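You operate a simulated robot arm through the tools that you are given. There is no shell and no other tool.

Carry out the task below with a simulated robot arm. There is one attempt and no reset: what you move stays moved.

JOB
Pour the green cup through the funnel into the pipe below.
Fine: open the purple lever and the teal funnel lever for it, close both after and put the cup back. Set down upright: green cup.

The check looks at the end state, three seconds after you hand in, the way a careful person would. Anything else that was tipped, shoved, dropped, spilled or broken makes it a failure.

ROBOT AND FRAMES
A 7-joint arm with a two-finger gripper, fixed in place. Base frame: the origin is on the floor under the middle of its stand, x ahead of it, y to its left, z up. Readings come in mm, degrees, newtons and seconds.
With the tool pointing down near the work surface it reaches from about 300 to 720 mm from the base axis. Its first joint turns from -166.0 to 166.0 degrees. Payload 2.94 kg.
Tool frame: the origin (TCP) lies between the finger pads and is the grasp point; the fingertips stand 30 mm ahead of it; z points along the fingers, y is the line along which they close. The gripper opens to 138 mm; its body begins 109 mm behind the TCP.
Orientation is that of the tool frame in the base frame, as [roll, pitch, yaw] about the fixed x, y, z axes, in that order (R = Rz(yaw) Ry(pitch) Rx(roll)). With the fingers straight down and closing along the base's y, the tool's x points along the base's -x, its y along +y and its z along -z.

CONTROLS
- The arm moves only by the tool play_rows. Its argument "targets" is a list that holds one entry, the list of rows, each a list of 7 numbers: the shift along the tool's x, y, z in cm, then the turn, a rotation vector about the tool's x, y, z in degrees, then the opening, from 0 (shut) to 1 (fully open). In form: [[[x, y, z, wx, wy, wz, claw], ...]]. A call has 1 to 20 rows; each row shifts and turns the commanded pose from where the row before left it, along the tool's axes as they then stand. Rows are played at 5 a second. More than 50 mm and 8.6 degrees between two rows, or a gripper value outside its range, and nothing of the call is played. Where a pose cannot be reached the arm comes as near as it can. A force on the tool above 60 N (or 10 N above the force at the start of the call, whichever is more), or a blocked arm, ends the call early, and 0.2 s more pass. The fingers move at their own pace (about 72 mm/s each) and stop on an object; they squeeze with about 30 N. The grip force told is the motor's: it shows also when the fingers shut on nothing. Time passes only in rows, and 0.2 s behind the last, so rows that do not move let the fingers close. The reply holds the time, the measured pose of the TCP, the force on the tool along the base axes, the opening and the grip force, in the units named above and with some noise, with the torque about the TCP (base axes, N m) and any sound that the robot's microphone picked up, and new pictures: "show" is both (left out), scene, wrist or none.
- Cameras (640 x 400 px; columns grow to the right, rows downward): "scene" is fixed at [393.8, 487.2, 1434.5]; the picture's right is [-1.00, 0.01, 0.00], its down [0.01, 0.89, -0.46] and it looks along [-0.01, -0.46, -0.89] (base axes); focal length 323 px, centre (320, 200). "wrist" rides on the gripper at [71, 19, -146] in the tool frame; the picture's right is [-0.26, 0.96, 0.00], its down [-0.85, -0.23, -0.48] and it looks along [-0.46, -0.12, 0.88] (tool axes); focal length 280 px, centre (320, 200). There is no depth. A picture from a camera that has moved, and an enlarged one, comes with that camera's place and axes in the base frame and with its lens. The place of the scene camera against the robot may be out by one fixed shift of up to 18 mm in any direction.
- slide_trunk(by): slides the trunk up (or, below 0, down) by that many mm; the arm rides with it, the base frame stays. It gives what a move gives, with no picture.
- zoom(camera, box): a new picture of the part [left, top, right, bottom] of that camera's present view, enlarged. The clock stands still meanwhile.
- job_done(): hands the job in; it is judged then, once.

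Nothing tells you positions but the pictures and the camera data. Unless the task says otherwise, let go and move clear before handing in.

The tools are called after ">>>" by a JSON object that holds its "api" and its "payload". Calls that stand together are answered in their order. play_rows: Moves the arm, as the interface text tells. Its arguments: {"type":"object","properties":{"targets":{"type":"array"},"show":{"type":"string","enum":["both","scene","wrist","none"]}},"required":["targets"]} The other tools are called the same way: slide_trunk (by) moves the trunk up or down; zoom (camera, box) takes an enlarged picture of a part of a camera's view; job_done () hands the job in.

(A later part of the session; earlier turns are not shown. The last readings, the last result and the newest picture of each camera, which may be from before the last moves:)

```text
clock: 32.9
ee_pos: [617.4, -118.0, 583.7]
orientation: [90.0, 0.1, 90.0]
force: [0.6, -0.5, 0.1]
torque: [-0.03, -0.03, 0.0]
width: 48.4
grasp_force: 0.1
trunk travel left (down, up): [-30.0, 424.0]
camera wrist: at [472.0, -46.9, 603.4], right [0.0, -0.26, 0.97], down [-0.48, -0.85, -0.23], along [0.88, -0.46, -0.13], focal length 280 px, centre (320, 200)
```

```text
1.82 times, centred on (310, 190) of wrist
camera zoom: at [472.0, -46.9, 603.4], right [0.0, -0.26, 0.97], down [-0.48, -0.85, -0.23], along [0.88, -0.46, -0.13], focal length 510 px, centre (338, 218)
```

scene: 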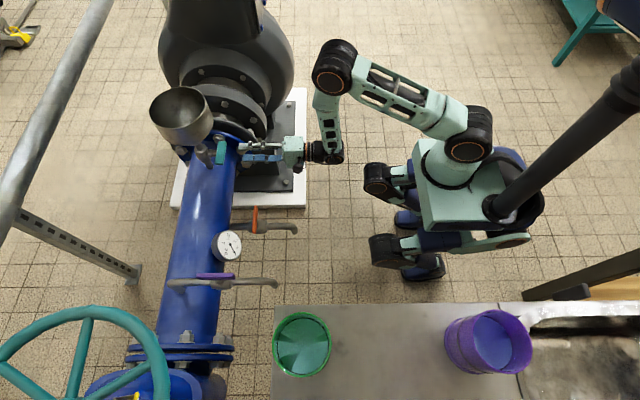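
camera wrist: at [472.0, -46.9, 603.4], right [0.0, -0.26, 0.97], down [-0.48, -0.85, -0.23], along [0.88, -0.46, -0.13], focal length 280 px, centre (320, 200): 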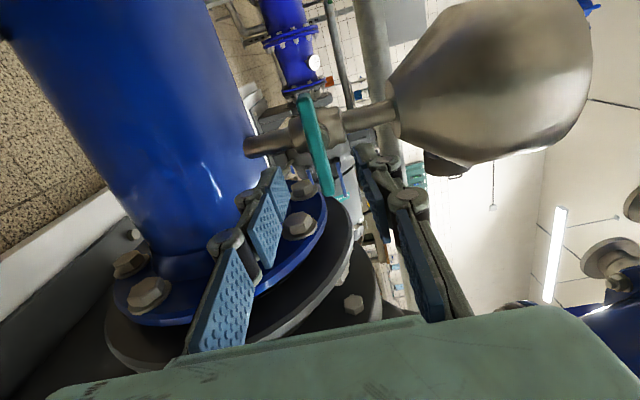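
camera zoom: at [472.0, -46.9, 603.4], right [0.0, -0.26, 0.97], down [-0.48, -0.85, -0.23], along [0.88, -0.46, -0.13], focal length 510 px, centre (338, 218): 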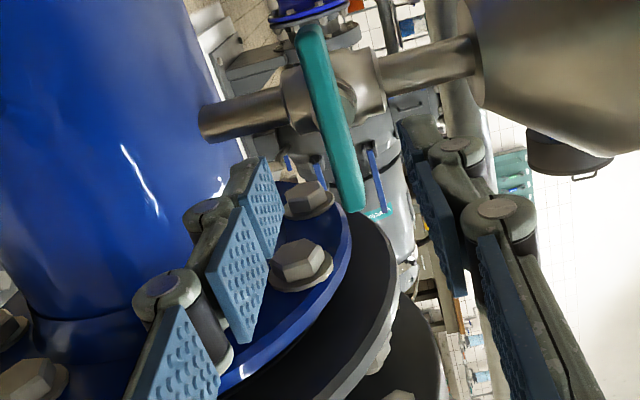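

The lever's middle is at about (702 front, -119, 581), nearly dead ahead. I'll advance about 70 mm so the tips straddle it above and below.

>>> {"api": "play_rows", "payload": {"targets": [[[-0.1, -0.25, 1.8, 0, 0, 0, 0.35], [0, 0, 1.8, 0, 0, 0, 0.35], [0, 0, 1.8, 0, 0, 0, 0.35], [0, 0, 1.5, 0, 0, 0, 0.35], [0, 0, 0, 0, 0, 0, 0.35]]], "show": "both"}}

>>> {"api": "zoom", "payload": {"camera": "wrist", "box": [200, 80, 420, 300]}}

```text
clock: 34.0
ee_pos: [684.8, -118.1, 580.2]
orientation: [90.1, 0.0, 90.1]
force: [0.4, 0.1, 0.0]
torque: [0.03, 0.03, 0.03]
width: 48.3
grasp_force: 0.1
trunk travel left (down, up): [-30.0, 424.0]
camera wrist: at [540.5, -47.6, 599.9], right [0.0, -0.26, 0.97], down [-0.48, -0.85, -0.23], along [0.88, -0.46, -0.13], focal length 280 px, centre (320, 200)
```

scene: 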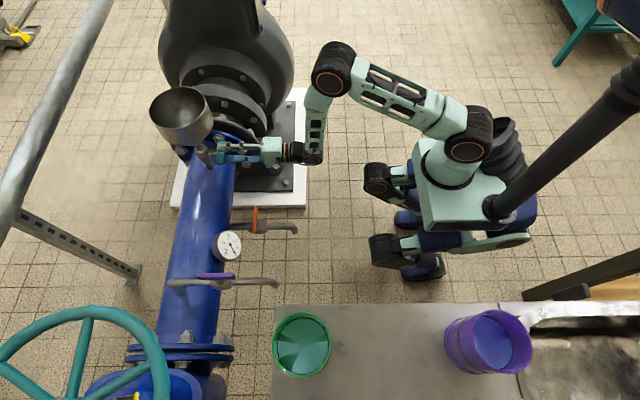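
wrist: 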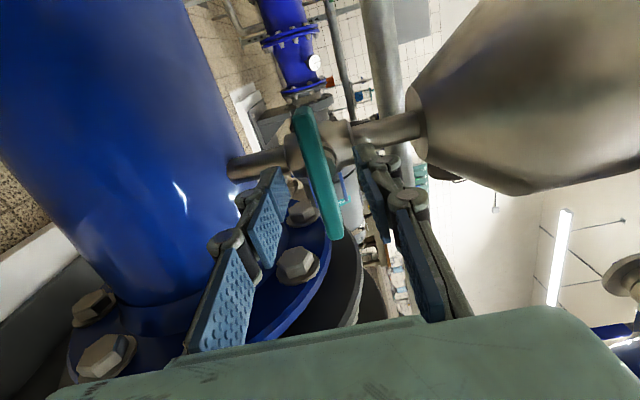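

```text
1.82 times, centred on (310, 190) of wrist
camera zoom: at [540.5, -47.6, 599.9], right [0.0, -0.26, 0.97], down [-0.48, -0.85, -0.23], along [0.88, -0.46, -0.13], focal length 510 px, centre (338, 218)
```

zoom: 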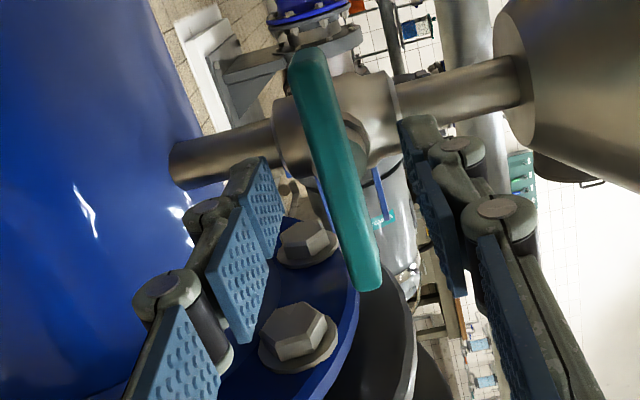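

The position checks out: the front face is at x≈702 and the tips overlap it by about 13 mm. I'll nudge forward 4 mm and close.

>>> {"api": "play_rows", "payload": {"targets": [[[0, 0, 0.4, 0, 0, 0, 0.35], [0, 0, 0, 0, 0, 0, 0.15], [0, 0, 0, 0, 0, 0, 0.0], [0, 0, 0, 0, 0, 0, 0.0], [0, 0, 0, 0, 0, 0, 0.0]]], "show": "wrist"}}

>>> {"api": "zoom", "payload": {"camera": "wrist", "box": [200, 80, 420, 300]}}

```text
clock: 35.2
ee_pos: [689.8, -117.8, 580.0]
orientation: [90.1, -0.1, 90.0]
force: [1.4, -0.2, -0.4]
torque: [0.02, 0.03, -0.01]
width: 11.5
grasp_force: 38.5
trunk travel left (down, up): [-30.0, 424.0]
camera wrist: at [544.4, -47.8, 599.8], right [0.0, -0.26, 0.97], down [-0.48, -0.85, -0.23], along [0.88, -0.46, -0.13], focal length 280 px, centre (320, 200)
```

wrist: 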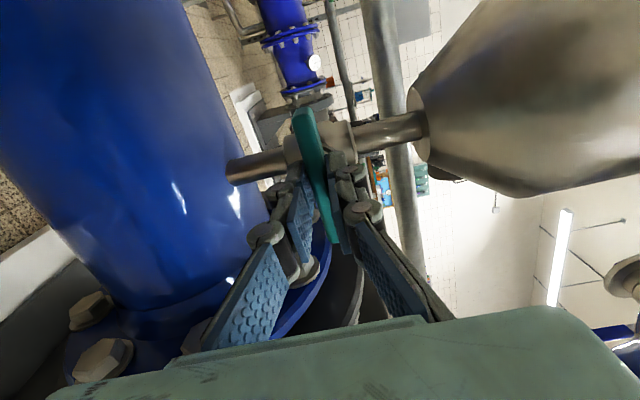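

```text
1.82 times, centred on (310, 190) of wrist
camera zoom: at [544.4, -47.8, 599.8], right [0.0, -0.26, 0.97], down [-0.48, -0.85, -0.23], along [0.88, -0.46, -0.13], focal length 510 px, centre (338, 218)
```

zoom: 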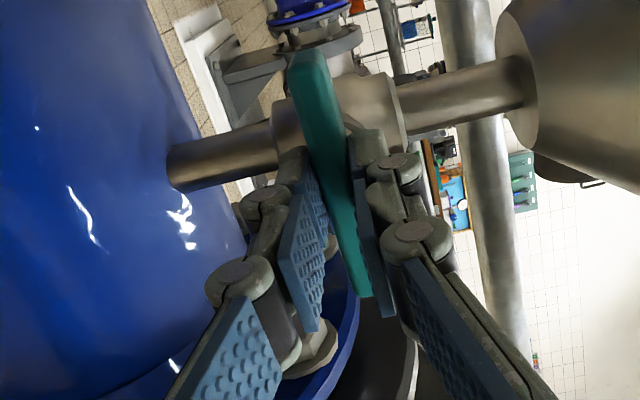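

There's a solid grip on the teal lever at 11.5 mm with almost no side force. I'll test a small turn in the same sense as the purple one.

>>> {"api": "play_rows", "payload": {"targets": [[[0, 0, 0, 0, 0, -4, 0], [0, 0, 0, 0, 0, -4, 0], [0, 0, 0, 0, 0, -4, 0], [0, 0, 0, 0, 0, 0, 0]]], "show": "wrist"}}

```text
clock: 36.2
ee_pos: [690.1, -117.9, 580.0]
orientation: [90.2, 12.2, 90.1]
force: [1.8, 0.1, -1.1]
torque: [0.0, -0.09, -0.52]
width: 11.7
grasp_force: 38.4
trunk travel left (down, up): [-30.0, 424.0]
camera wrist: at [544.3, -45.4, 584.2], right [0.0, -0.05, 1.0], down [-0.48, -0.88, -0.05], along [0.88, -0.47, -0.03], focal length 280 px, centre (320, 200)
```

wrist: 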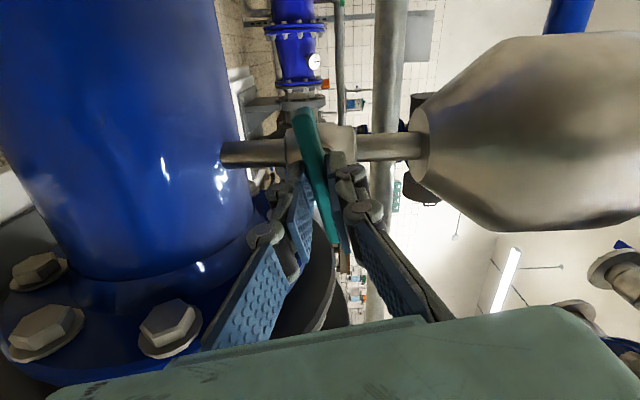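

It turns freely. I'll keep turning to 90°, slowing near the end.

>>> {"api": "play_rows", "payload": {"targets": [[[0, 0, 0, 0, 0, -6, 0], [0, 0, 0, 0, 0, -6, 0], [0, 0, 0, 0, 0, -6, 0], [0, 0, 0, 0, 0, -6, 0], [0, 0, 0, 0, 0, -6, 0], [0, 0, 0, 0, 0, -6, 0], [0, 0, 0, 0, 0, -6, 0], [0, 0, 0, 0, 0, -6, 0], [0, 0, 0, 0, 0, -6, 0], [0, 0, 0, 0, 0, -6, 0], [0, 0, 0, 0, 0, 0, 0]]], "show": "both"}}

```text
clock: 38.6
ee_pos: [690.3, -119.7, 578.6]
orientation: [90.9, 72.1, 90.7]
force: [4.7, -8.8, -12.1]
torque: [-0.02, 0.02, -0.35]
width: 11.6
grasp_force: 38.3
trunk travel left (down, up): [-30.0, 424.0]
camera wrist: at [544.1, -79.5, 517.8], right [0.0, 0.84, 0.55], down [-0.47, -0.48, 0.74], along [0.88, -0.26, 0.39], focal length 280 px, centre (320, 200)
```

scene: 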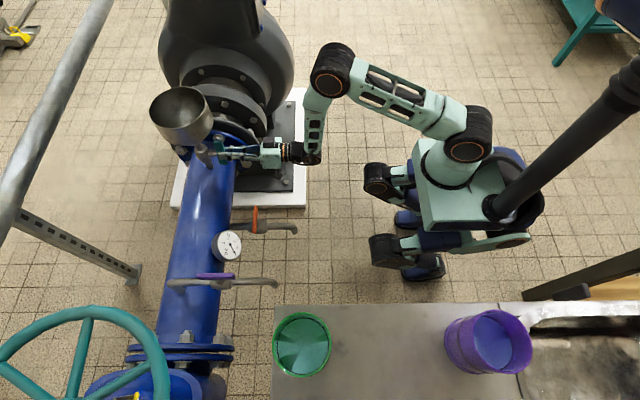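
wrist: 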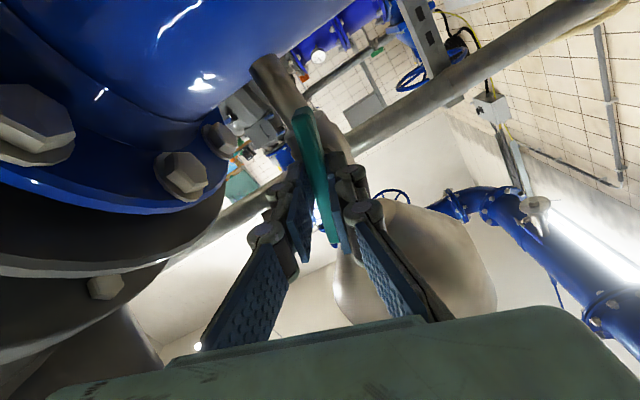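

The lever is at 72° with small side forces from a slight pivot offset. I'll relieve those and finish the turn.

>>> {"api": "play_rows", "payload": {"targets": [[[0.1, -0.19, 0, 0, 0, 0, 0], [0, 0, 0, 0, 0, -4, 0], [0, 0, 0, 0, 0, -4, 0], [0, 0, 0, 0, 0, -4, 0], [0, 0, 0, 0, 0, -3, 0], [0, 0, 0, 0, 0, -3, 0], [0, 0, 0, 0, 0, 0, 0]]], "show": "both"}}

```text
clock: 40.2
ee_pos: [689.2, -121.5, 578.4]
orientation: [138.1, 89.4, 139.7]
force: [-3.6, 32.1, -13.3]
torque: [-0.03, -0.58, 0.24]
width: 11.8
grasp_force: 38.8
out of reach, approached as far as the arm can: row 6
trunk travel left (down, up): [-30.0, 424.0]
camera wrist: at [543.3, -105.6, 509.1], right [-0.03, 0.96, 0.27], down [-0.46, -0.25, 0.85], along [0.89, -0.1, 0.45], focal length 280 px, centre (320, 200)
```

scene: 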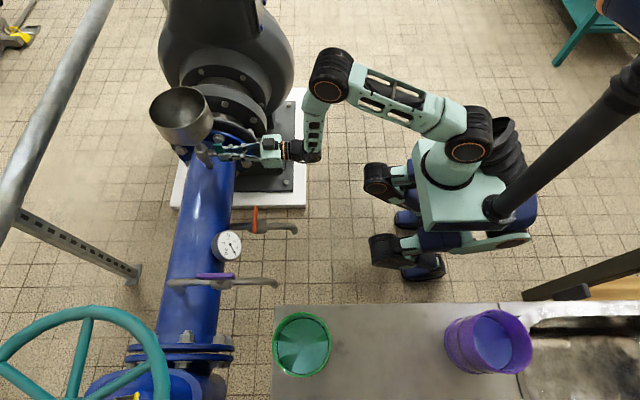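
wrist: 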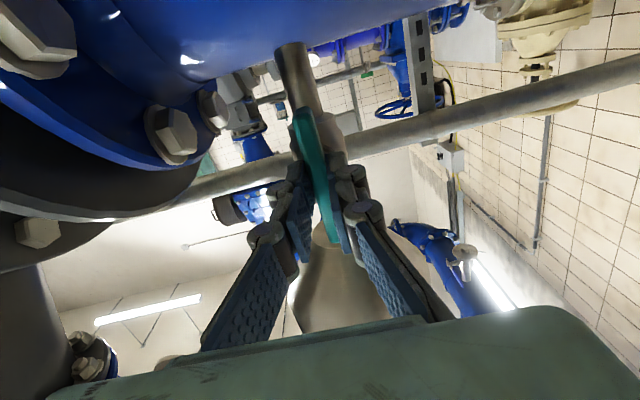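

The teal lever is now in line with the funnel tube. It turned about 89°, until the wrist came to its limit. I'll release and back straight out.

>>> {"api": "play_rows", "payload": {"targets": [[[0, 0, 0, 0, 0, 0, 0.35], [0, 0, 0, 0, 0, 0, 0.35], [0, 0, 0, 0, 0, 0, 0.35], [0, 0, -2, 0, 0, 0, 0.35], [0, 0, -2.5, 0, 0, 0, 0.35], [0, 0, -2.5, 0, 0, 0, 0.35], [0, 0, 0, 0, 0, 0, 0.35]]], "show": "both"}}

>>> {"api": "zoom", "payload": {"camera": "wrist", "box": [220, 60, 440, 260]}}

>>> {"api": "zoom", "payload": {"camera": "scene", "box": [140, 70, 340, 195]}}

```text
clock: 41.9
ee_pos: [617.8, -129.6, 580.8]
orientation: [157.6, 89.9, 157.8]
force: [0.8, 0.1, -0.5]
torque: [0.0, 0.02, 0.01]
width: 48.4
grasp_force: 0.1
trunk travel left (down, up): [-30.0, 424.0]
camera wrist: at [472.8, -111.2, 510.8], right [0.0, 0.96, 0.26], down [-0.47, -0.23, 0.85], along [0.88, -0.12, 0.46], focal length 280 px, centre (320, 200)
```

scene: 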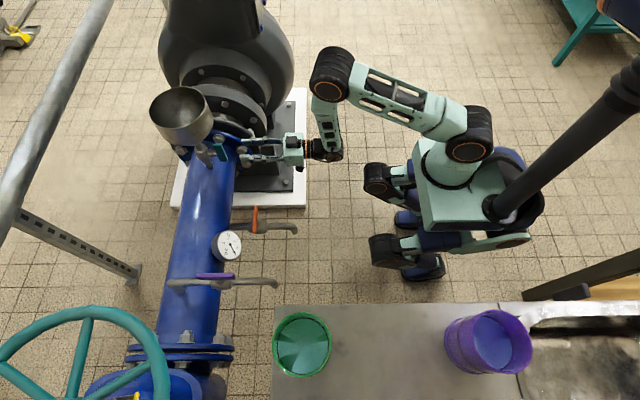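
wrist: 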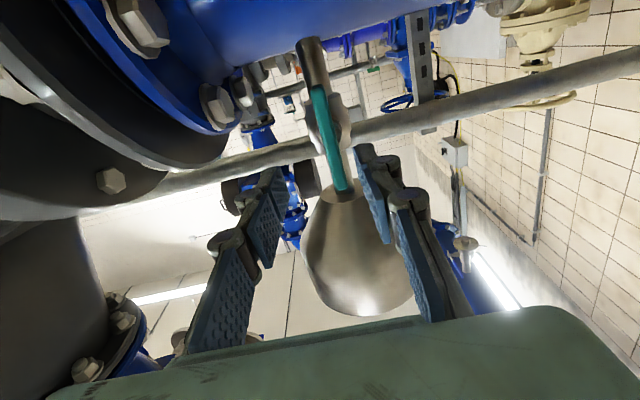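

```text
2.00 times, centred on (330, 160) of wrist
camera zoom: at [472.8, -111.2, 510.8], right [0.0, 0.96, 0.26], down [-0.47, -0.23, 0.85], along [0.88, -0.12, 0.46], focal length 561 px, centre (300, 280)
```

zoom: 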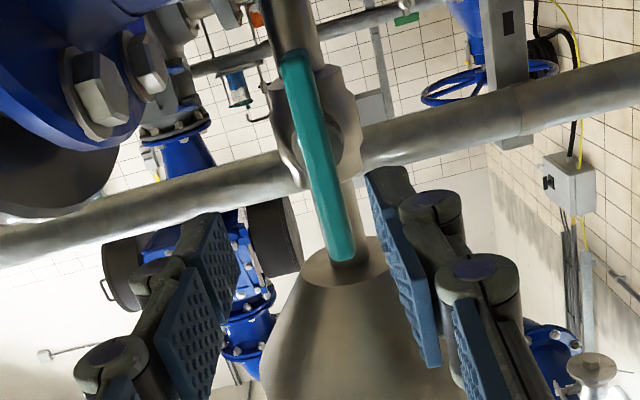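

```text
3.20 times, centred on (240, 132) of scene
camera zoom: at [393.8, 487.2, 1434.5], right [-1.0, 0.01, 0.0], down [0.01, 0.89, -0.46], along [-0.01, -0.46, -0.89], focal length 1033 px, centre (576, 416)
```

zoom: 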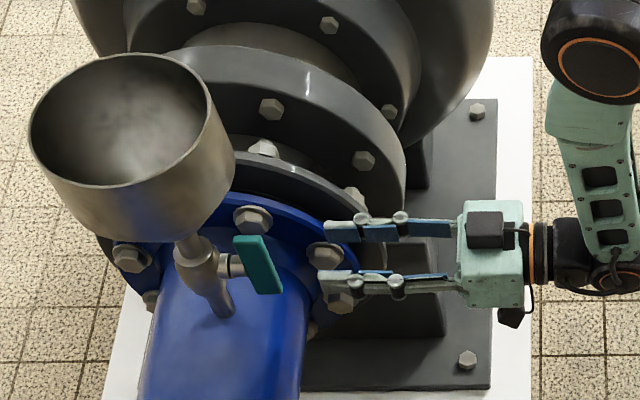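

Both levers are now open. The teal lever is vertical, in line with the funnel tube, and purple is in line with its tap. Next is the cup, so I'll raise the trunk to bring the hand above the pipework.

>>> {"api": "slide_trunk", "payload": {"by": 330}}

>>> {"api": "play_rows", "payload": {"targets": [[[0, 0, 0, 0, 0, 7.5, 0.5], [0, 0, 0, 0, 0, 7.5, 0.5], [0, 0, 0, 0, 0, 7.5, 0.5], [0, 0, 0, 0, 0, 7.5, 0.5], [0, 0, 0, 0, 0, 7.5, 0.5], [0, 0, 0, 0, 0, 7.5, 0.5], [0, 0, 0, 0, 0, 7.5, 0.5], [0, 0, 0, 0, 0, 7.5, 0.5], [0, 0, 0, 0, 0, 7.5, 0.5], [0, 0, 0, 0, 0, 7.5, 0.5], [0, 0, 0, 0, 0, 7.5, 0.5], [0, 0, 0, 0, 0, 7.5, 0.5], [0, 0, 0, 0, 0, 0, 0.5]]], "show": "both"}}

```text
clock: 45.1
ee_pos: [619.2, -130.6, 911.1]
orientation: [155.0, 89.9, 155.0]
force: [0.0, 0.0, 0.6]
torque: [0.02, 0.05, -0.01]
width: 48.2
grasp_force: 0.1
trunk travel left (down, up): [-360.0, 94.0]
```

```text
clock: 47.9
ee_pos: [617.7, -130.0, 911.5]
orientation: [90.0, -0.3, 90.2]
force: [0.1, -0.3, 0.1]
torque: [0.02, 0.04, -0.01]
width: 69.0
grasp_force: 0.1
trunk travel left (down, up): [-360.0, 94.0]
camera wrist: at [473.0, -59.5, 931.3], right [0.0, -0.26, 0.96], down [-0.47, -0.85, -0.23], along [0.88, -0.46, -0.13], focal length 280 px, centre (320, 200)
```

scene: 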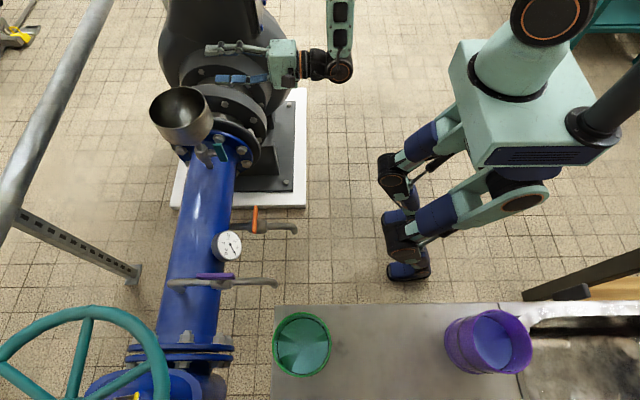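
wrist: 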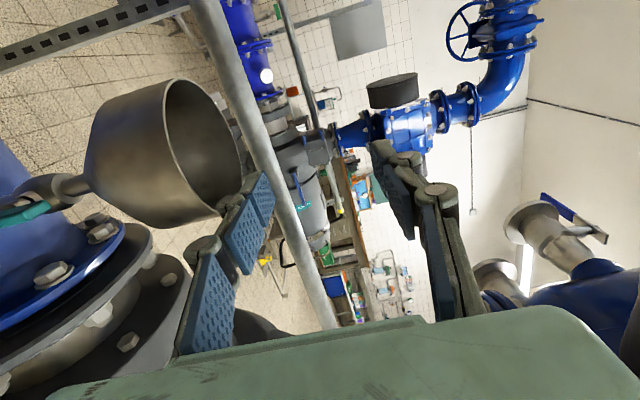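

The hand is up at z≈911, and the funnel's rim centre refines to about (766,-115,786) with a radius of about 75 mm. I'll keep rolling so the camera ends up on top of the hand, which suits both the cup grasp and the pour.

>>> {"api": "play_rows", "payload": {"targets": [[[0, 0, 0, 0, 0, 7.5, 1], [0, 0, 0, 0, 0, 7.5, 1], [0, 0, 0, 0, 0, 7.5, 1], [0, 0, 0, 0, 0, 7.5, 1], [0, 0, 0, 0, 0, 7.5, 1], [0, 0, 0, 0, 0, 7.5, 1], [0, 0, 0, 0, 0, 7.5, 1], [0, 0, 0, 0, 0, 7.5, 1], [0, 0, 0, 0, 0, 7.5, 1], [0, 0, 0, 0, 0, 7.5, 1], [0, 0, 0, 0, 0, 7.5, 1], [0, 0, 0, 0, 0, 7.5, 1], [0, 0, 0, 0, 0, 0, 1]]], "show": "both"}}

```text
clock: 50.7
ee_pos: [617.9, -129.3, 910.9]
orientation: [-125.3, -89.8, -54.6]
force: [-0.1, -0.2, 0.0]
torque: [-0.02, -0.01, -0.03]
width: 137.9
grasp_force: 0.1
trunk travel left (down, up): [-360.0, 94.0]
camera wrist: at [473.5, -150.3, 982.4], right [0.0, -0.96, -0.26], down [-0.48, 0.23, -0.85], along [0.88, 0.13, -0.46], focal length 280 px, centre (320, 200)
```

scene: 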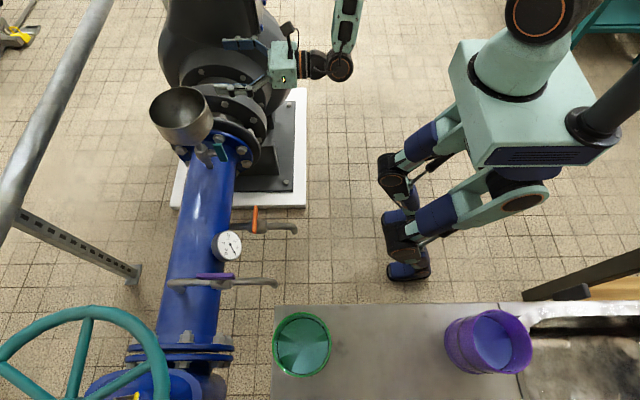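
wrist: 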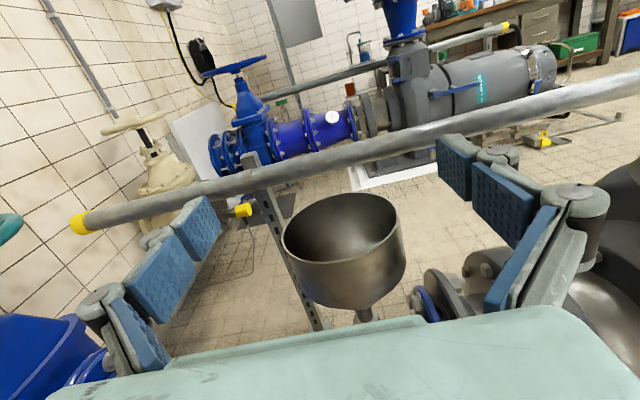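

The camera is on top, and the view confirms the funnel centre near (766,-119,785). The hand's radius from the base is about 632 mm, close to the cup's, so I'll raise the trunk and swing around the base towards the cup, staying above it.

>>> {"api": "slide_trunk", "payload": {"by": 85}}

>>> {"api": "play_rows", "payload": {"targets": [[[0, -4.34, 0.77, 4, 0, 0, 1], [0, -4.34, 0.77, 4, 0, 0, 1], [0, -4.34, 0.77, 4, 0, 0, 1], [0, -4.34, 0.77, 4, 0, 0, 1], [0, -4.34, 0.77, 4, 0, 0, 1], [0, -4.34, 0.77, 4, 0, 0, 1], [0, -4.34, 0.77, 4, 0, 0, 1], [0, -4.34, 0.77, 4, 0, 0, 1], [0, -4.34, 0.77, 4, 0, 0, 1], [0, -4.34, 0.77, 4, 0, 0, 1], [0, -4.34, 0.77, 4, 0, 0, 1], [0, 0, 0, 0, 0, 0, 1]]], "show": "both"}}

```text
clock: 51.9
ee_pos: [618.6, -130.4, 995.3]
orientation: [-156.9, -89.9, -23.0]
force: [-0.6, 0.2, -0.1]
torque: [-0.01, -0.02, -0.01]
width: 138.1
grasp_force: 0.1
trunk travel left (down, up): [-445.0, 9.0]
```

```text
clock: 54.5
ee_pos: [533.3, 337.1, 995.3]
orientation: [-115.5, -89.9, -20.4]
force: [-0.5, 0.1, -0.2]
torque: [0.0, -0.03, -0.01]
width: 137.7
grasp_force: 0.1
trunk travel left (down, up): [-445.0, 9.0]
camera wrist: at [442.9, 221.7, 1067.3], right [0.67, -0.69, -0.26], down [-0.5, -0.17, -0.85], along [0.54, 0.7, -0.46], focal length 280 px, centre (320, 200)
```

scene: 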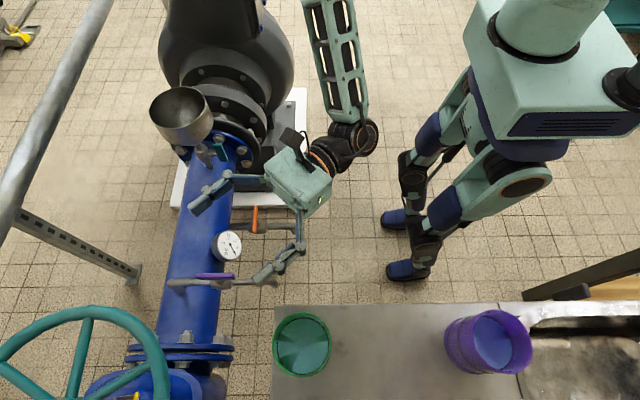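
wrist: 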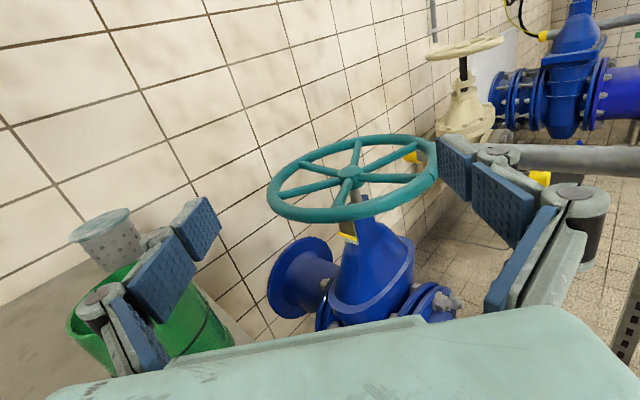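

The cup is at the lower left of view, partly behind a finger. I'll continue the swing a bit more, still above cup height, to get it in clear sight.

>>> {"api": "play_rows", "payload": {"targets": [[[0, -4.0, 0.7, 4, 0, 0, 1], [0, -4.0, 0.7, 4, 0, 0, 1], [0, 0, 0, 0, 0, 0, 1]]], "show": "both"}}

>>> {"api": "zoom", "payload": {"camera": "wrist", "box": [80, 120, 400, 320]}}

```text
clock: 55.3
ee_pos: [488.1, 403.1, 996.5]
orientation: [-100.1, -89.9, -27.6]
force: [0.1, -0.5, 0.3]
torque: [-0.02, -0.01, 0.0]
width: 137.9
grasp_force: 0.0
trunk travel left (down, up): [-445.0, 9.0]
camera wrist: at [415.2, 275.8, 1067.8], right [0.76, -0.59, -0.26], down [-0.48, -0.23, -0.85], along [0.44, 0.77, -0.46], focal length 280 px, centre (320, 200)
```

scene: 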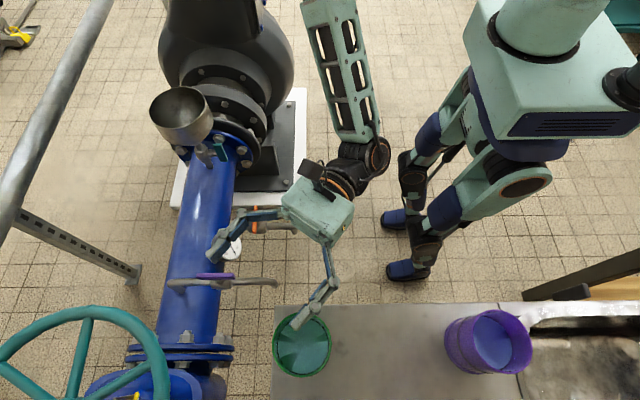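
wrist: 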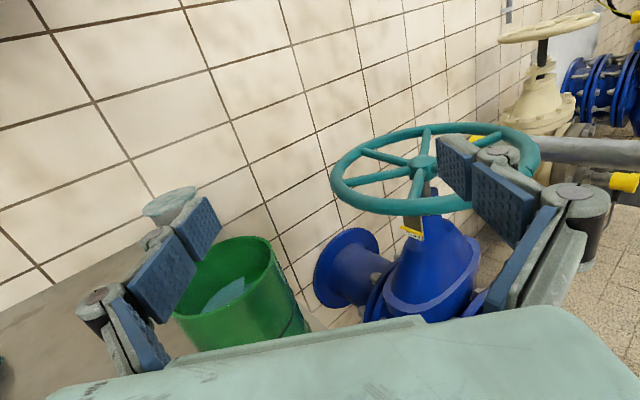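

```text
2.00 times, centred on (240, 220) of wrist
camera zoom: at [415.2, 275.8, 1067.8], right [0.76, -0.59, -0.26], down [-0.48, -0.23, -0.85], along [0.44, 0.77, -0.46], focal length 561 px, centre (480, 160)
```

zoom: 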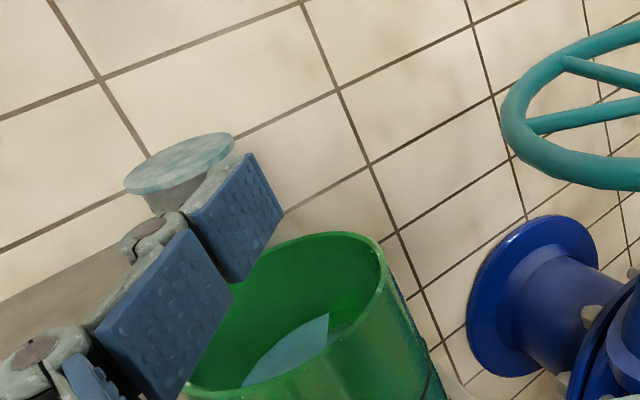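

The cup's centre is near (426,468) with its rim at about z≈943, and the liquid is well below the rim. I'll move the hand directly over it, with the fingers still above the rim.

>>> {"api": "play_rows", "payload": {"targets": [[[0, -2.2, 0.32, 2, 0, 0, 1], [0, -2.25, 0.33, 2, 0, 0, 1], [0, -2.2, 0.48, 2, 0, 0, 1], [0, -2.19, 0.48, 2, 0, 0, 1], [0, 0, 0, 0, 0, 0, 1]]], "show": "both"}}

>>> {"api": "zoom", "payload": {"camera": "wrist", "box": [200, 150, 460, 320]}}

```text
clock: 56.5
ee_pos: [424.4, 464.6, 996.0]
orientation: [-103.7, -89.9, -16.0]
force: [-0.8, 0.5, -0.1]
torque: [-0.04, -0.01, 0.0]
width: 137.8
grasp_force: 0.0
trunk travel left (down, up): [-445.0, 9.0]
camera wrist: at [369.7, 328.0, 1067.4], right [0.84, -0.48, -0.26], down [-0.44, -0.3, -0.85], along [0.33, 0.83, -0.46], focal length 280 px, centre (320, 200)
```

scene: 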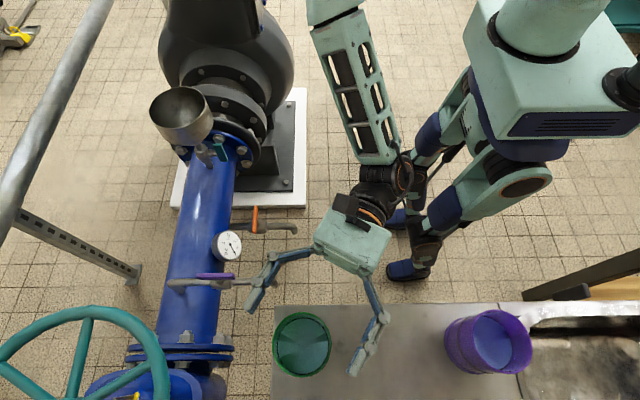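
wrist: 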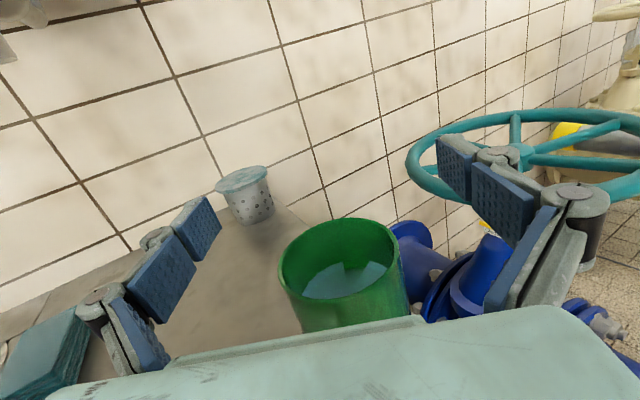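

```text
2.35 times, centred on (330, 235) of wrist
camera zoom: at [369.7, 328.0, 1067.4], right [0.84, -0.48, -0.26], down [-0.44, -0.3, -0.85], along [0.33, 0.83, -0.46], focal length 660 px, centre (296, 118)
```

zoom: 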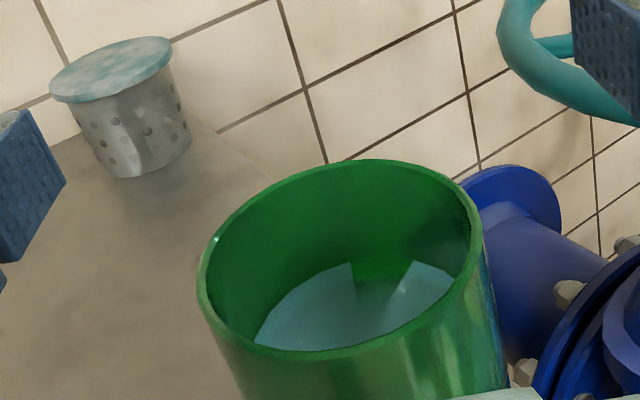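

The hand is centred over the cup to within about 2 mm. The rim is about 82 mm across, and the table lies near z≈838. I'll lower the open fingers around the cup to z≈900.

>>> {"api": "play_rows", "payload": {"targets": [[[-1.6, -0.1, 0, 0, 0, 0, 1], [-1.6, -0.1, 0, 0, 0, 0, 1], [-1.6, 0, 0, 0, 0, 0, 1], [-1.6, 0, 0, 0, 0, 0, 1], [0, 0, 0, 0, 0, 0, 1]]], "show": "both"}}

```text
clock: 57.7
ee_pos: [423.3, 464.6, 931.7]
orientation: [-99.2, -90.0, -20.7]
force: [0.0, 0.4, 0.0]
torque: [0.04, 0.01, -0.01]
width: 138.0
grasp_force: 0.0
trunk travel left (down, up): [-445.0, 9.0]
camera wrist: at [367.5, 328.3, 1003.5], right [0.84, -0.48, -0.26], down [-0.44, -0.3, -0.85], along [0.33, 0.83, -0.46], focal length 280 px, centre (320, 200)
```

scene: 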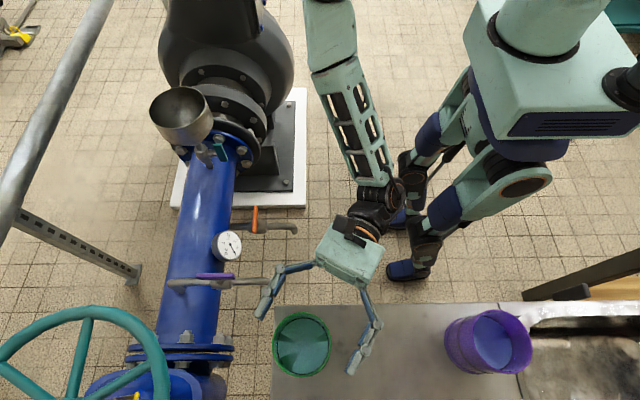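
wrist: 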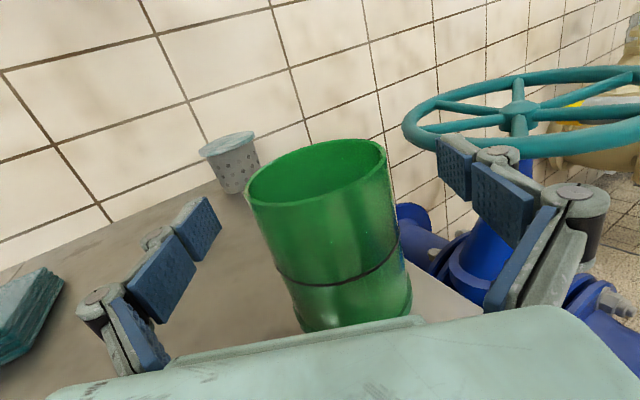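

The rim reads z≈945 and the cup is centred between the fingers. I'll go down another 32 mm and close.

>>> {"api": "play_rows", "payload": {"targets": [[[-1.1, 0.1, 0, 0, 0, 0, 1], [-1.1, 0, 0.1, 0, 0, 0, 1], [-1.0, 0, 0, 0, 0, 0, 1], [0, 0, 0, 0, 0, 0, 1]]], "show": "both"}}

>>> {"api": "zoom", "payload": {"camera": "scene", "box": [220, 180, 420, 400]}}

```text
clock: 58.7
ee_pos: [424.7, 464.8, 900.4]
orientation: [-91.1, -89.9, -28.7]
force: [-0.9, 0.2, -0.1]
torque: [-0.01, -0.01, -0.01]
width: 137.9
grasp_force: 0.1
trunk travel left (down, up): [-445.0, 9.0]
camera wrist: at [368.9, 328.8, 971.8], right [0.84, -0.48, -0.26], down [-0.44, -0.3, -0.85], along [0.33, 0.83, -0.46], focal length 280 px, centre (320, 200)
```

scene: 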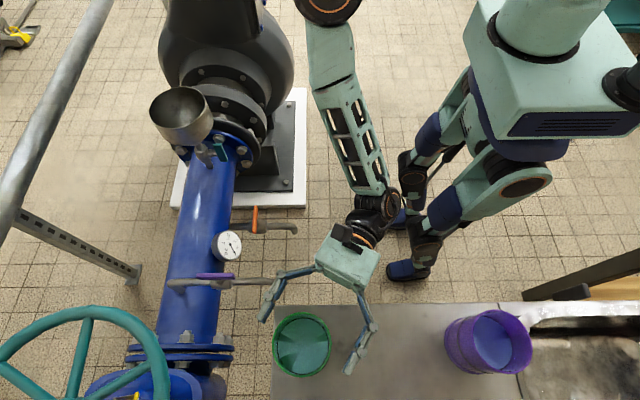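
wrist: 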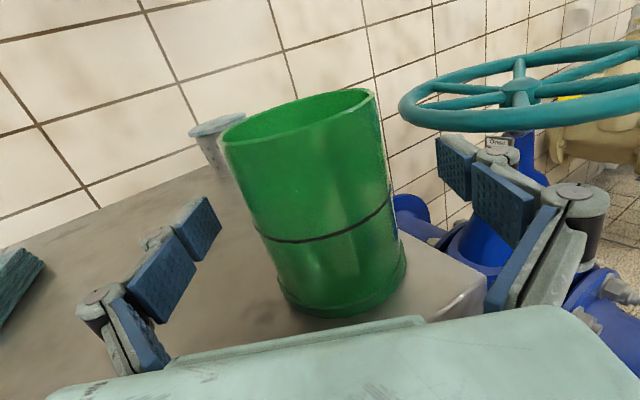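

```text
1.82 times, centred on (320, 290) of scene
camera zoom: at [393.8, 487.2, 1434.5], right [-1.0, 0.01, 0.0], down [0.01, 0.89, -0.46], along [-0.01, -0.46, -0.89], focal length 587 px, centre (320, 36)
```

zoom: 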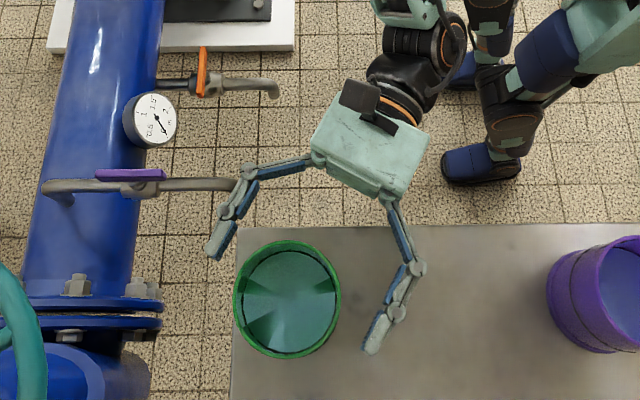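

The view confirms the cup is centred on the grasp point, with its rim at z≈945 and its base at about 837. I'll close gradually.

>>> {"api": "play_rows", "payload": {"targets": [[[0, 0, 0, 0, 0, 0, 0.8], [0, 0, 0, 0, 0, 0, 0.7], [0, 0, 0, 0, 0, 0, 0.65], [0, 0, 0, 0, 0, 0, 0.62], [0, 0, 0, 0, 0, 0, 0.6], [0, 0, 0, 0, 0, 0, 0.58], [0, 0, 0, 0, 0, 0, 0.56], [0, 0, 0, 0, 0, 0, 0.5], [0, 0, 0, 0, 0, 0, 0.3], [0, 0, 0, 0, 0, 0, 0.0], [0, 0, 0, 0, 0, 0, 0.0]]], "show": "both"}}

```text
clock: 61.1
ee_pos: [424.0, 465.3, 901.1]
orientation: [-76.0, -89.9, -43.8]
force: [0.5, 1.7, 1.2]
torque: [-0.08, -0.19, 0.1]
width: 79.1
grasp_force: 30.0
trunk travel left (down, up): [-445.0, 9.0]
camera wrist: at [369.0, 328.7, 972.0], right [0.84, -0.48, -0.26], down [-0.44, -0.3, -0.85], along [0.33, 0.83, -0.46], focal length 280 px, centre (320, 200)
```

scene: 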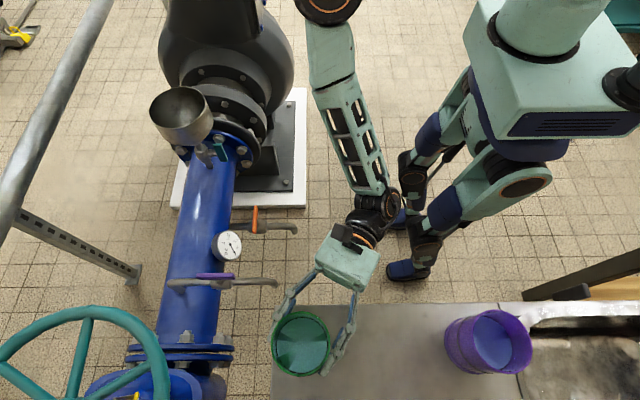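
wrist: 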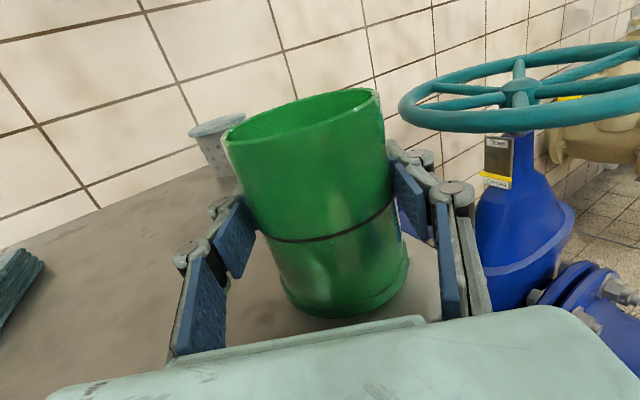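

The cup is gripped at 79 mm with 30 N. I'll lift it gently.

>>> {"api": "play_rows", "payload": {"targets": [[[0.2, 0, 0, 0, 0, 0, 0], [0.4, 0, 0, 0, 0, 0, 0], [0.6, 0, 0, 0, 0, 0, 0], [0.8, 0, 0, 0, 0, 0, 0], [1, 0, 0, 0, 0, 0, 0], [1, 0, 0, 0, 0, 0, 0], [0.6, 0, 0, 0, 0, 0, 0], [0.3, 0, 0, 0, 0, 0, 0], [0, 0, 0, 0, 0, 0, 0]]], "show": "both"}}

```text
clock: 63.1
ee_pos: [423.4, 465.5, 950.0]
orientation: [-113.2, -89.8, -6.8]
force: [0.0, -0.9, -3.3]
torque: [-0.02, 0.02, -0.03]
width: 79.0
grasp_force: 30.1
trunk travel left (down, up): [-445.0, 9.0]
camera wrist: at [369.0, 329.4, 1021.2], right [0.84, -0.48, -0.26], down [-0.44, -0.3, -0.85], along [0.33, 0.82, -0.46], focal length 280 px, centre (320, 200)
```

scene: 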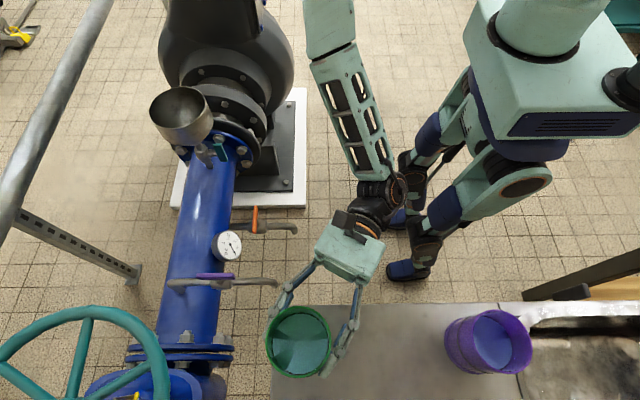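
wrist: 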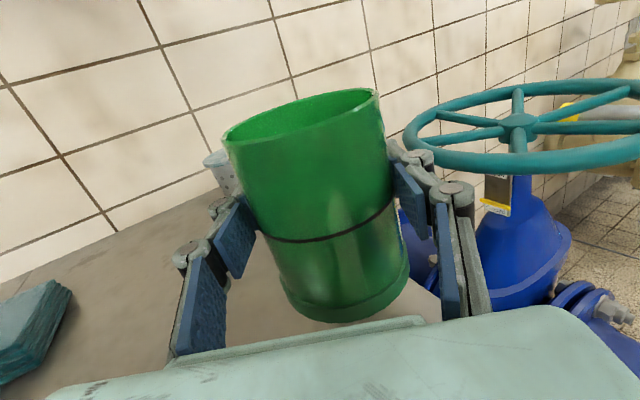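

The cup is lifted and holding firmly, weighing about 3.3 N. I'll swing it smoothly around the base towards the funnel, keeping it upright.

>>> {"api": "play_rows", "payload": {"targets": [[[0, 1.07, -0.243, -1, 0, 0, 0], [0, 1.07, -0.243, -1, 0, 0, 0], [0, 2.136, -0.505, -2, 0, 0, 0], [0, 2.136, -0.505, -2, 0, 0, 0], [0, 3.198, -0.785, -3, 0, 0, 0], [0, 3.198, -0.785, -3, 0, 0, 0], [0, 3.198, -0.785, -3, 0, 0, 0], [0, 3.198, -0.785, -3, 0, 0, 0], [0, 3.198, -0.785, -3, 0, 0, 0], [0, 3.198, -0.785, -3, 0, 0, 0], [0, 3.198, -0.785, -3, 0, 0, 0], [0, 3.198, -0.785, -3, 0, 0, 0], [0, 3.198, -0.785, -3, 0, 0, 0], [0, 3.198, -0.785, -3, 0, 0, 0], [0, 3.198, -0.785, -3, 0, 0, 0], [0, 3.198, -0.785, -3, 0, 0, 0], [0, 2.136, -0.505, -2, 0, 0, 0], [0, 2.136, -0.505, -2, 0, 0, 0], [0, 1.07, -0.243, -1, 0, 0, 0], [0, 1.07, -0.243, -1, 0, 0, 0]]], "show": "both"}}

```text
clock: 67.3
ee_pos: [629.9, -0.9, 948.3]
orientation: [-151.7, -89.9, -16.3]
force: [0.3, -0.6, -3.7]
torque: [0.05, 0.02, 0.01]
width: 78.9
grasp_force: 29.7
trunk travel left (down, up): [-445.0, 9.0]
camera wrist: at [491.7, -51.5, 1020.3], right [0.2, -0.94, -0.26], down [-0.52, 0.13, -0.85], along [0.83, 0.31, -0.46], focal length 280 px, centre (320, 200)
```

scene: 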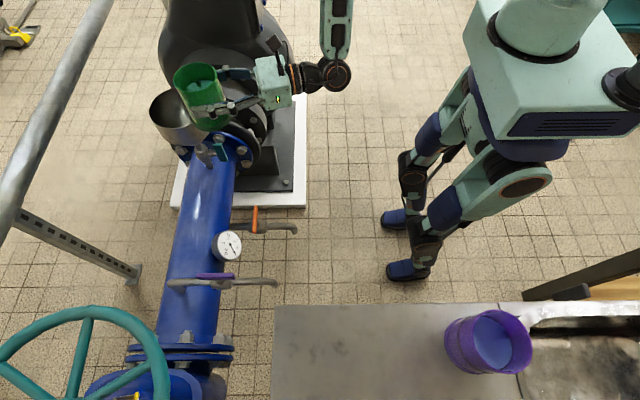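
wrist: 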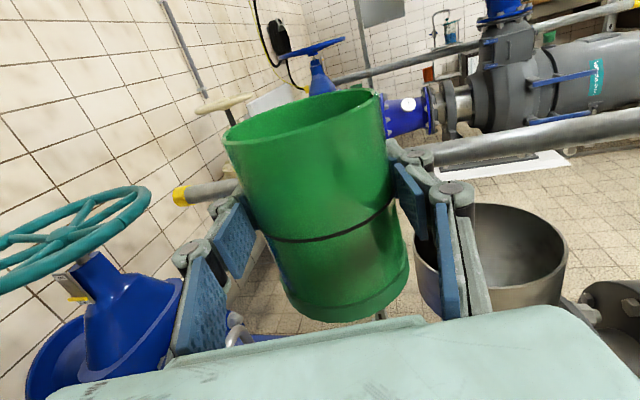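

The cup is upright and the funnel is now ahead on the right. Next I'll square the hand to point along x and carry the cup to the funnel's far-y side, at about (766,-170), still high.

>>> {"api": "play_rows", "payload": {"targets": [[[0, 0, 0, -1, 0, 0, 0], [0, 0, 0, -2, 0, 0, 0], [0, 0, 0, -3, 0, 0, 0], [0, 0, 0, -3, 0, 0, 0], [0, 0, 0, -2, 0, 0, 0], [0, 0, 0, -1, 0, 0, 0], [0, 0.56, 0.45, 0, 0, 0, 0], [0, 0.98, 0.78, 0, 0, 0, 0], [0, 1.385, 1.115, 0, 0, 0, 0], [0, 1.385, 1.115, 0, 0, 0, 0], [0, 1.385, 1.115, 0, 0, 0, 0], [0, 1.385, 1.115, 0, 0, 0, 0], [0, 1.385, 1.115, 0, 0, 0, 0], [0, 1.385, 1.115, 0, 0, 0, 0], [0, 1.385, 1.115, 0, 0, 0, 0], [0, 1.385, 1.115, 0, 0, 0, 0], [0, 1.385, 1.115, 0, 0, 0, 0], [0, 1.385, 1.115, 0, 0, 0, 0], [0, 0.98, 0.78, 0, 0, 0, 0], [0, 0.56, 0.45, 0, 0, 0, 0]]], "show": "both"}}

```text
clock: 71.5
ee_pos: [768.1, -171.2, 948.7]
orientation: [-160.3, -89.8, -19.4]
force: [0.3, -0.3, -3.7]
torque: [0.0, 0.05, 0.03]
width: 78.8
grasp_force: 30.2
trunk travel left (down, up): [-445.0, 9.0]
camera wrist: at [623.6, -191.3, 1019.6], right [0.0, -0.96, -0.26], down [-0.48, 0.23, -0.85], along [0.88, 0.13, -0.46], focal length 280 px, centre (320, 200)
```

scene: 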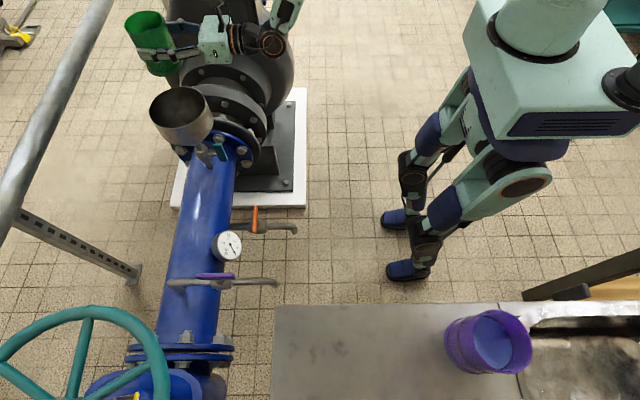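
wrist: 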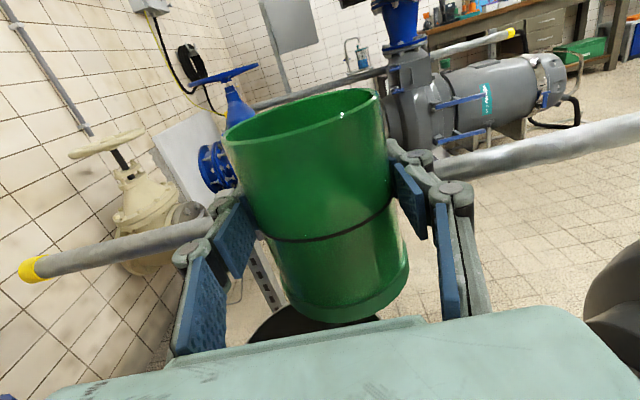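

The cup is above the far-y side of the funnel. I'll lower to z≈885 and start tilting towards +y, short of the spill angle, and then check.

>>> {"api": "play_rows", "payload": {"targets": [[[-0.4, 0, 0, 0, 0, 0, 0], [-0.8, 0, 0, 0, 0, 0, 0], [-1, 0, 0, 0, 0, 0, 0], [-1, 0, 0, 0, 0, 0, 0], [-1, 0, 0, 0, 0, 0, 0], [-1, 0, 0, 0, 0, 0, 0], [-0.8, 0, 0, 0, 0, 0, 0], [-0.4, 0, 0, 0, 0, 0, 0], [0, 0, 0, 0, 0, -1.5, 0], [0, 0, 0, 0, 0, -2.5, 0], [0, 0, 0, 0, 0, -3, 0], [0, 0, 0, 0, 0, -3, 0], [0, 0, 0, 0, 0, -3, 0], [0, 0, 0, 0, 0, -3, 0], [0, 0, 0, 0, 0, -3, 0], [0, 0, 0, 0, 0, -2, 0], [0, 0, 0, 0, 0, -1, 0]]], "show": "both"}}

>>> {"api": "zoom", "payload": {"camera": "scene", "box": [90, 0, 290, 170]}}

```text
clock: 75.1
ee_pos: [769.2, -169.3, 884.3]
orientation: [90.4, -68.0, 89.8]
force: [-0.4, -0.3, -3.1]
torque: [0.02, 0.03, -0.02]
width: 78.4
grasp_force: 29.5
trunk travel left (down, up): [-445.0, 9.0]
camera wrist: at [623.5, -162.3, 957.5], right [0.0, -0.99, 0.12], down [-0.48, -0.11, -0.87], along [0.88, -0.05, -0.47], focal length 280 px, centre (320, 200)
```

scene: 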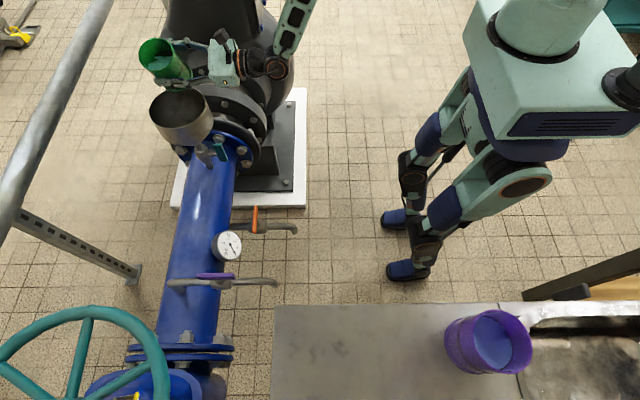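
wrist: 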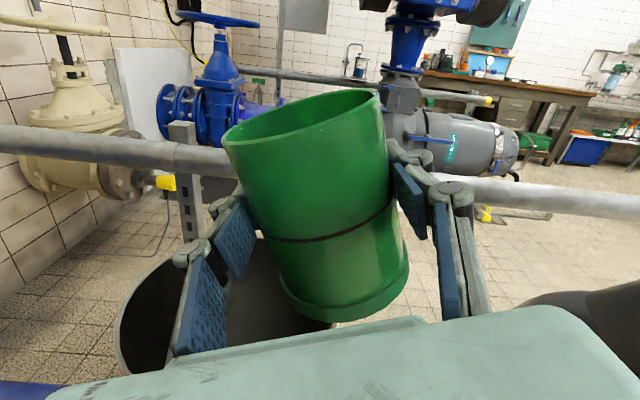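

```text
2.35 times, centred on (190, 85) of scene
camera zoom: at [393.8, 487.2, 1434.5], right [-1.0, 0.01, 0.0], down [0.01, 0.89, -0.46], along [-0.01, -0.46, -0.89], focal length 760 px, centre (626, 471)
```

zoom: 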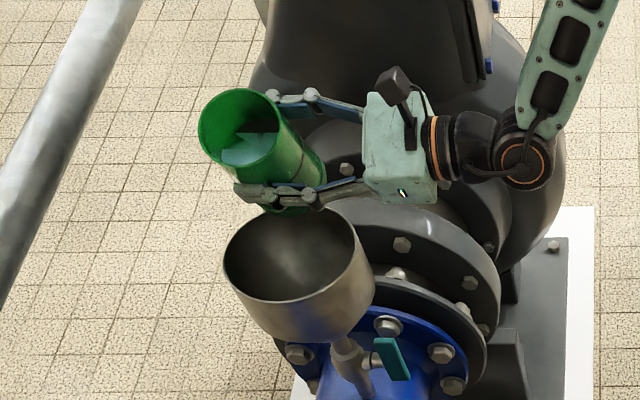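

Tilt is 22° with nothing spilled, and the lip is over the funnel. I'll continue slowly into the pour.

>>> {"api": "play_rows", "payload": {"targets": [[[0, 0, 0, 0, 0, -2, 0], [0, 0, 0, 0, 0, -2, 0], [0, 0, 0, 0, 0, -2, 0], [0, 0, 0, 0, 0, -2, 0], [0, 0, 0, 0, 0, -2, 0], [0, 0, 0, 0, 0, -1.5, 0], [0, 0, 0, 0, 0, -1.5, 0], [0, 0, 0, 0, 0, -1.5, 0], [0, 0, 0, 0, 0, -1.5, 0], [0, 0, 0, 0, 0, 0, 0]]], "show": "both"}}

>>> {"api": "zoom", "payload": {"camera": "scene", "box": [90, 0, 290, 170]}}

```text
clock: 77.3
ee_pos: [768.8, -171.1, 884.5]
orientation: [90.1, -51.9, 90.0]
force: [1.0, -0.5, -3.2]
torque: [0.05, 0.03, -0.01]
width: 78.2
grasp_force: 30.7
trunk travel left (down, up): [-445.0, 9.0]
camera wrist: at [622.7, -142.8, 952.7], right [0.0, -0.92, 0.39], down [-0.48, -0.34, -0.81], along [0.88, -0.18, -0.44], focal length 280 px, centre (320, 200)
```

scene: 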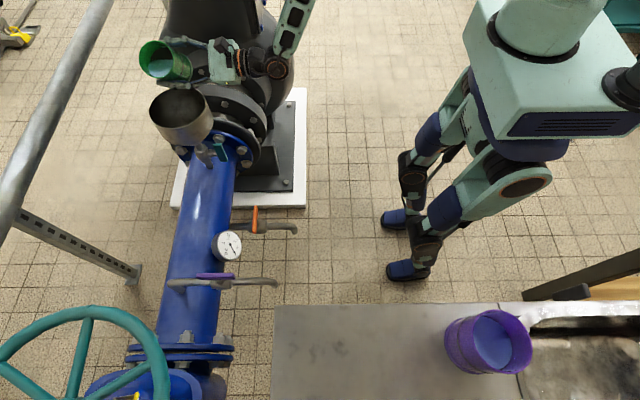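
wrist: 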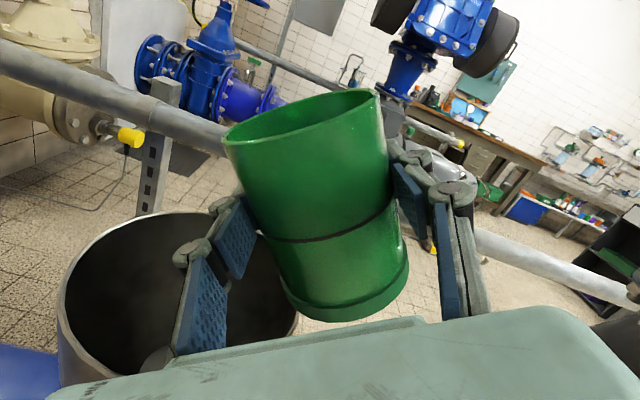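

```text
2.35 times, centred on (190, 85) of scene
camera zoom: at [393.8, 487.2, 1434.5], right [-1.0, 0.01, 0.0], down [0.01, 0.89, -0.46], along [-0.01, -0.46, -0.89], focal length 760 px, centre (626, 471)
```

zoom: 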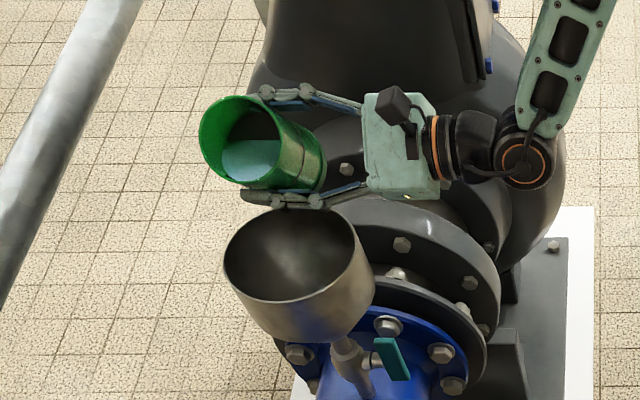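

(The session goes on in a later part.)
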